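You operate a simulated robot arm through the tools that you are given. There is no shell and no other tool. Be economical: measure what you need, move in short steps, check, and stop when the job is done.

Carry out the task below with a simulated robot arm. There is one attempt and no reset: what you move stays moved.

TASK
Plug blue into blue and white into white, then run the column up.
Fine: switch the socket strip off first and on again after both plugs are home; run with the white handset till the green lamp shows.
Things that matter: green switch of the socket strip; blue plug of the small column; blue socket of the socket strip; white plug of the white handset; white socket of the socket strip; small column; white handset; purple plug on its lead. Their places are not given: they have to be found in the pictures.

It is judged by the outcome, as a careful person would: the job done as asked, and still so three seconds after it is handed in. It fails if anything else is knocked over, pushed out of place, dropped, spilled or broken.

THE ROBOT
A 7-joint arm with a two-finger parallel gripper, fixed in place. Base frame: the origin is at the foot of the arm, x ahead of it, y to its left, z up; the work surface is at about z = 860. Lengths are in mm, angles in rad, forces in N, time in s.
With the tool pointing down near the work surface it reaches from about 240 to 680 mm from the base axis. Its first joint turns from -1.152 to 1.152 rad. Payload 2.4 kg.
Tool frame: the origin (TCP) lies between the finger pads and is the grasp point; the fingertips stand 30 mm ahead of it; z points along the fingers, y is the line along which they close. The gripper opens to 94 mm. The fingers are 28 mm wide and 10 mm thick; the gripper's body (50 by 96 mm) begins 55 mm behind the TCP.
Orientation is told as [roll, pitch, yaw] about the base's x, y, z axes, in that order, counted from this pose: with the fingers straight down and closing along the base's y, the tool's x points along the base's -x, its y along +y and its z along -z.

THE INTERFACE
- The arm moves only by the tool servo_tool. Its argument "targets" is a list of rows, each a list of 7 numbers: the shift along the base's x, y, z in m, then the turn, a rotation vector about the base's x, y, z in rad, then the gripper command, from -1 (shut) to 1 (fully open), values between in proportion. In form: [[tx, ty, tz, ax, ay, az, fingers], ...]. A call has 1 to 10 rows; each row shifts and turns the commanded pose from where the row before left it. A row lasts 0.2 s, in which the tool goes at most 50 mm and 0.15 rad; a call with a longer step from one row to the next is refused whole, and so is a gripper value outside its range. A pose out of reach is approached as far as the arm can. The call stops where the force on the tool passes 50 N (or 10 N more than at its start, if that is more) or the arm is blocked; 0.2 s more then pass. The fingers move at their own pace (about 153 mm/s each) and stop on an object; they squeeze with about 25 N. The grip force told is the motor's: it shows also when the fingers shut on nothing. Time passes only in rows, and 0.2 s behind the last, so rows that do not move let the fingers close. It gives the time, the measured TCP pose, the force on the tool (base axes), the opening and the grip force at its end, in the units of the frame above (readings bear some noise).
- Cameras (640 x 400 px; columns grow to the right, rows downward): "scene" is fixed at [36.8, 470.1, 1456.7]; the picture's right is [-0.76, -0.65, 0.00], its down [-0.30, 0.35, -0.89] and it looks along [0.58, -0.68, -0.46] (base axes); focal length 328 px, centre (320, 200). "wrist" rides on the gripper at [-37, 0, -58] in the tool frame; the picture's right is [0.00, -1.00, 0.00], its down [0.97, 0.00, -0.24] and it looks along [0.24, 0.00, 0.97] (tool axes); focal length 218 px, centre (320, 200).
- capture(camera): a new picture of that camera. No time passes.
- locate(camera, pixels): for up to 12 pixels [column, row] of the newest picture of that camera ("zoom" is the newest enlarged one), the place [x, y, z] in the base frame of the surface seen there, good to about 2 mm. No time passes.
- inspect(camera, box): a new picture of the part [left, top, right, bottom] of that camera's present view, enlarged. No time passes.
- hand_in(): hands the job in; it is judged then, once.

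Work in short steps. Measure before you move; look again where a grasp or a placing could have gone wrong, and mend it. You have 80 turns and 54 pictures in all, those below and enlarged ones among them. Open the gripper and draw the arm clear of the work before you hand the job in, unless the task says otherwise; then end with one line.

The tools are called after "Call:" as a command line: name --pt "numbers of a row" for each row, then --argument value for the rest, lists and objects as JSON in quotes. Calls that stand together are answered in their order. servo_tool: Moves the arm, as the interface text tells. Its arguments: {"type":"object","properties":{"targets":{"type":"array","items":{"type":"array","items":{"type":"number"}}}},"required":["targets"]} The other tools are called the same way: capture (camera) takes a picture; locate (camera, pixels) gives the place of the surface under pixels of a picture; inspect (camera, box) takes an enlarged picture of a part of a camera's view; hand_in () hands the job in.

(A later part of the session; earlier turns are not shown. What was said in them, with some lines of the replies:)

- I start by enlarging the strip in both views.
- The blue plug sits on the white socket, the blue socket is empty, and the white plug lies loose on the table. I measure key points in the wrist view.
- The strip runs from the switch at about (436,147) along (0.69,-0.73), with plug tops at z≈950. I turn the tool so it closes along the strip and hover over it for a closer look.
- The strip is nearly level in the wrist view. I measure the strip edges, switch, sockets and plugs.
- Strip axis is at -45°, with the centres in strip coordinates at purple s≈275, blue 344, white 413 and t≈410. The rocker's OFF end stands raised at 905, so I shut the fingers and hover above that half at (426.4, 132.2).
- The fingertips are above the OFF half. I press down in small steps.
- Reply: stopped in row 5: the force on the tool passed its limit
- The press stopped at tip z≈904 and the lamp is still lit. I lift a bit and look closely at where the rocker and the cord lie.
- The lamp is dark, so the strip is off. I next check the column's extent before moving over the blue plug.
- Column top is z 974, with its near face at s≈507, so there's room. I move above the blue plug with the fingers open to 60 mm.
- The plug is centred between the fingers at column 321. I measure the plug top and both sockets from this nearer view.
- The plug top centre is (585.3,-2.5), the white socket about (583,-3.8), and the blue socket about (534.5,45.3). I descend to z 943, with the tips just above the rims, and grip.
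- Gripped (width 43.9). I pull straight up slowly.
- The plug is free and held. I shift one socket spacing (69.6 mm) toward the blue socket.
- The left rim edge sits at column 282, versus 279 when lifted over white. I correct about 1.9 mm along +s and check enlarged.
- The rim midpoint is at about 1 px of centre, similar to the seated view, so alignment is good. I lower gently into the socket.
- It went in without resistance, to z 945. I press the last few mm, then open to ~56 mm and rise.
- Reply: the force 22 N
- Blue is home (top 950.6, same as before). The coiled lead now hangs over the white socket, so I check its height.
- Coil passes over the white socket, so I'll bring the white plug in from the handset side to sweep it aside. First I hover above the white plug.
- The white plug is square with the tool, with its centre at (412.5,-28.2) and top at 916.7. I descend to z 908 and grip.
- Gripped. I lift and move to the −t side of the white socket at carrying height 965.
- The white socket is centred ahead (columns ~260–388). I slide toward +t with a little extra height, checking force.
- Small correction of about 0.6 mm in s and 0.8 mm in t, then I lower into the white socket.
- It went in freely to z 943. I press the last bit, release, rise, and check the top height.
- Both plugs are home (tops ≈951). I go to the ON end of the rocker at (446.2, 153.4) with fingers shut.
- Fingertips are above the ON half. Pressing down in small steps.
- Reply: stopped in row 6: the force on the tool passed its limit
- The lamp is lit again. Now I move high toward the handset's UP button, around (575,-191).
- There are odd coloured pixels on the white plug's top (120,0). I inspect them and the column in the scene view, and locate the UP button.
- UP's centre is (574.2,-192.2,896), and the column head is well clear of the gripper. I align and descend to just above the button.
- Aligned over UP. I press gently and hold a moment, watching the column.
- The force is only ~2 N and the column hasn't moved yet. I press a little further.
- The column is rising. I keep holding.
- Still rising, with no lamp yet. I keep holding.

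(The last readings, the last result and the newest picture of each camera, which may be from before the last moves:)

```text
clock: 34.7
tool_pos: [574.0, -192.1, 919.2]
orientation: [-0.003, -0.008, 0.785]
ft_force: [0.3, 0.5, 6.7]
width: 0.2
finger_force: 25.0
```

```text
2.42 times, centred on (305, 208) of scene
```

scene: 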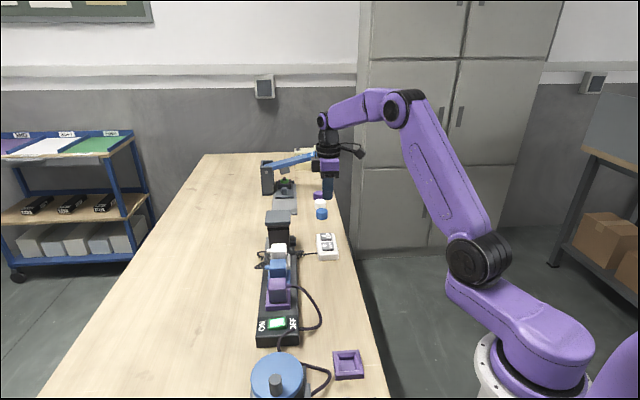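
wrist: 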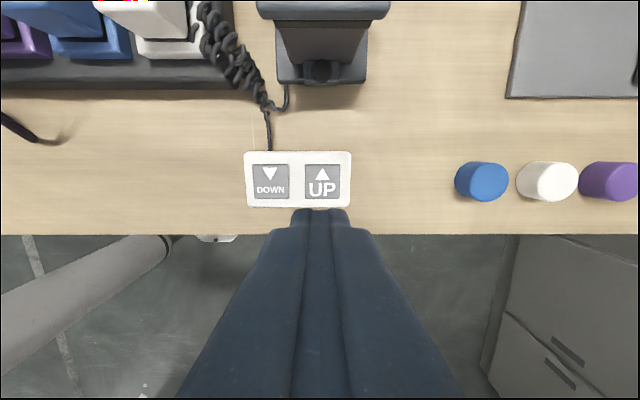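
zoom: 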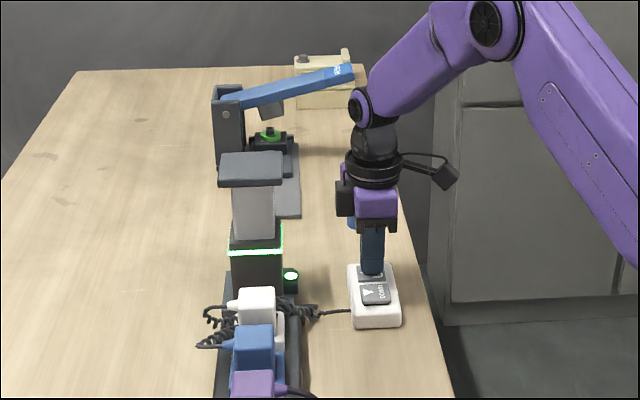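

The green lamp shows. I release UP, lift away, and check that everything stays put.

Call:
servo_tool --pt "0 0 0.02 0 0 0 -1" --pt "0 0 0.04 0 0 0 -1" --pt "0 0 0.04 0 0 0 -1" --pt "-0.03 0 0.04 0 0 0 0" --pt "-0.045 0 0.02 0 0 0 0.5" --pt "-0.045 0 0.0 0 0 0 1" --pt "-0.045 0 0.0 0 0 0 1" --pt "0 0 0 0 0 0 1"

Call:
capture --camera "scene"

Call:
inspect --camera "scene" --box '[230, 160, 350, 350]'

Call:
capture --camera "wrist"

```text
clock: 36.5
tool_pos: [409.3, -192.5, 1079.6]
orientation: [-0.002, -0.007, 0.786]
ft_force: [0.1, 0.8, 0.1]
width: 93.8
finger_force: 0.1
```

```text
11 pictures are left
```

scene: 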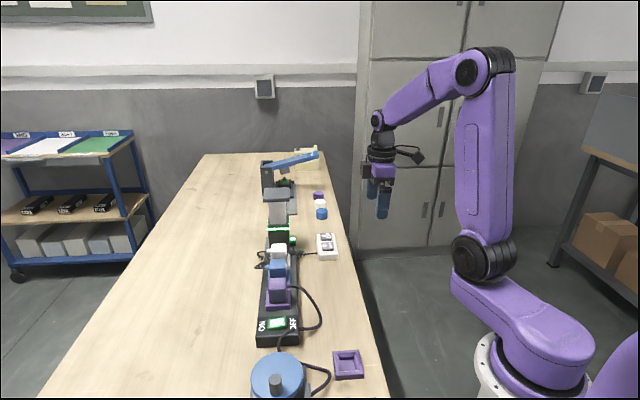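

```text
2.11 times, centred on (290, 255) of scene
```

zoom: 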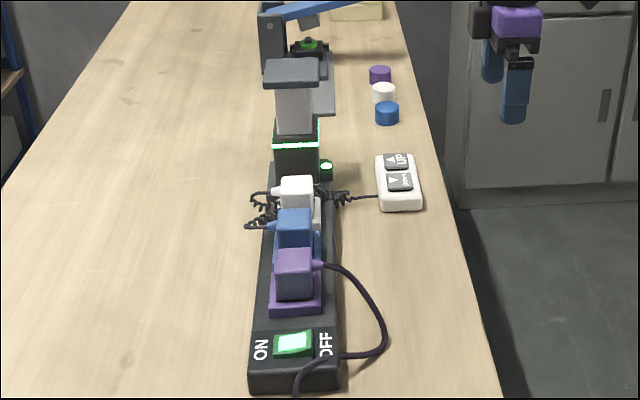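

```text
9 pictures are left
```

wrist: 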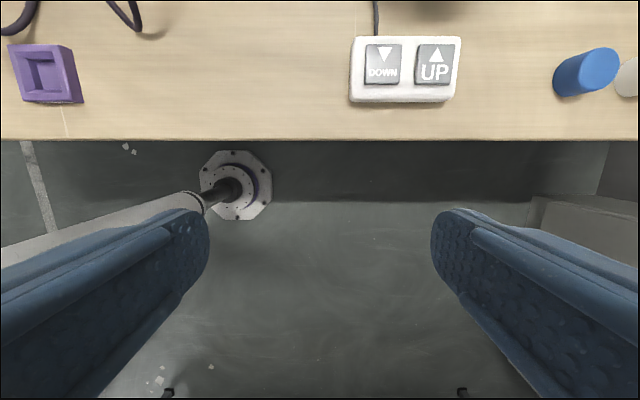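

The strip is on, both plugs are home, the column is up with its green lamp lit, and the arm is clear with the gripper open. I hand in.

Call:
hand_in

```text
The job is handed in.
```

Done: with the strip switched off, I moved the blue plug from the white socket to the blue one and put white into white, then switched the strip back on and ran the column up with the handset until its green lamp showed.
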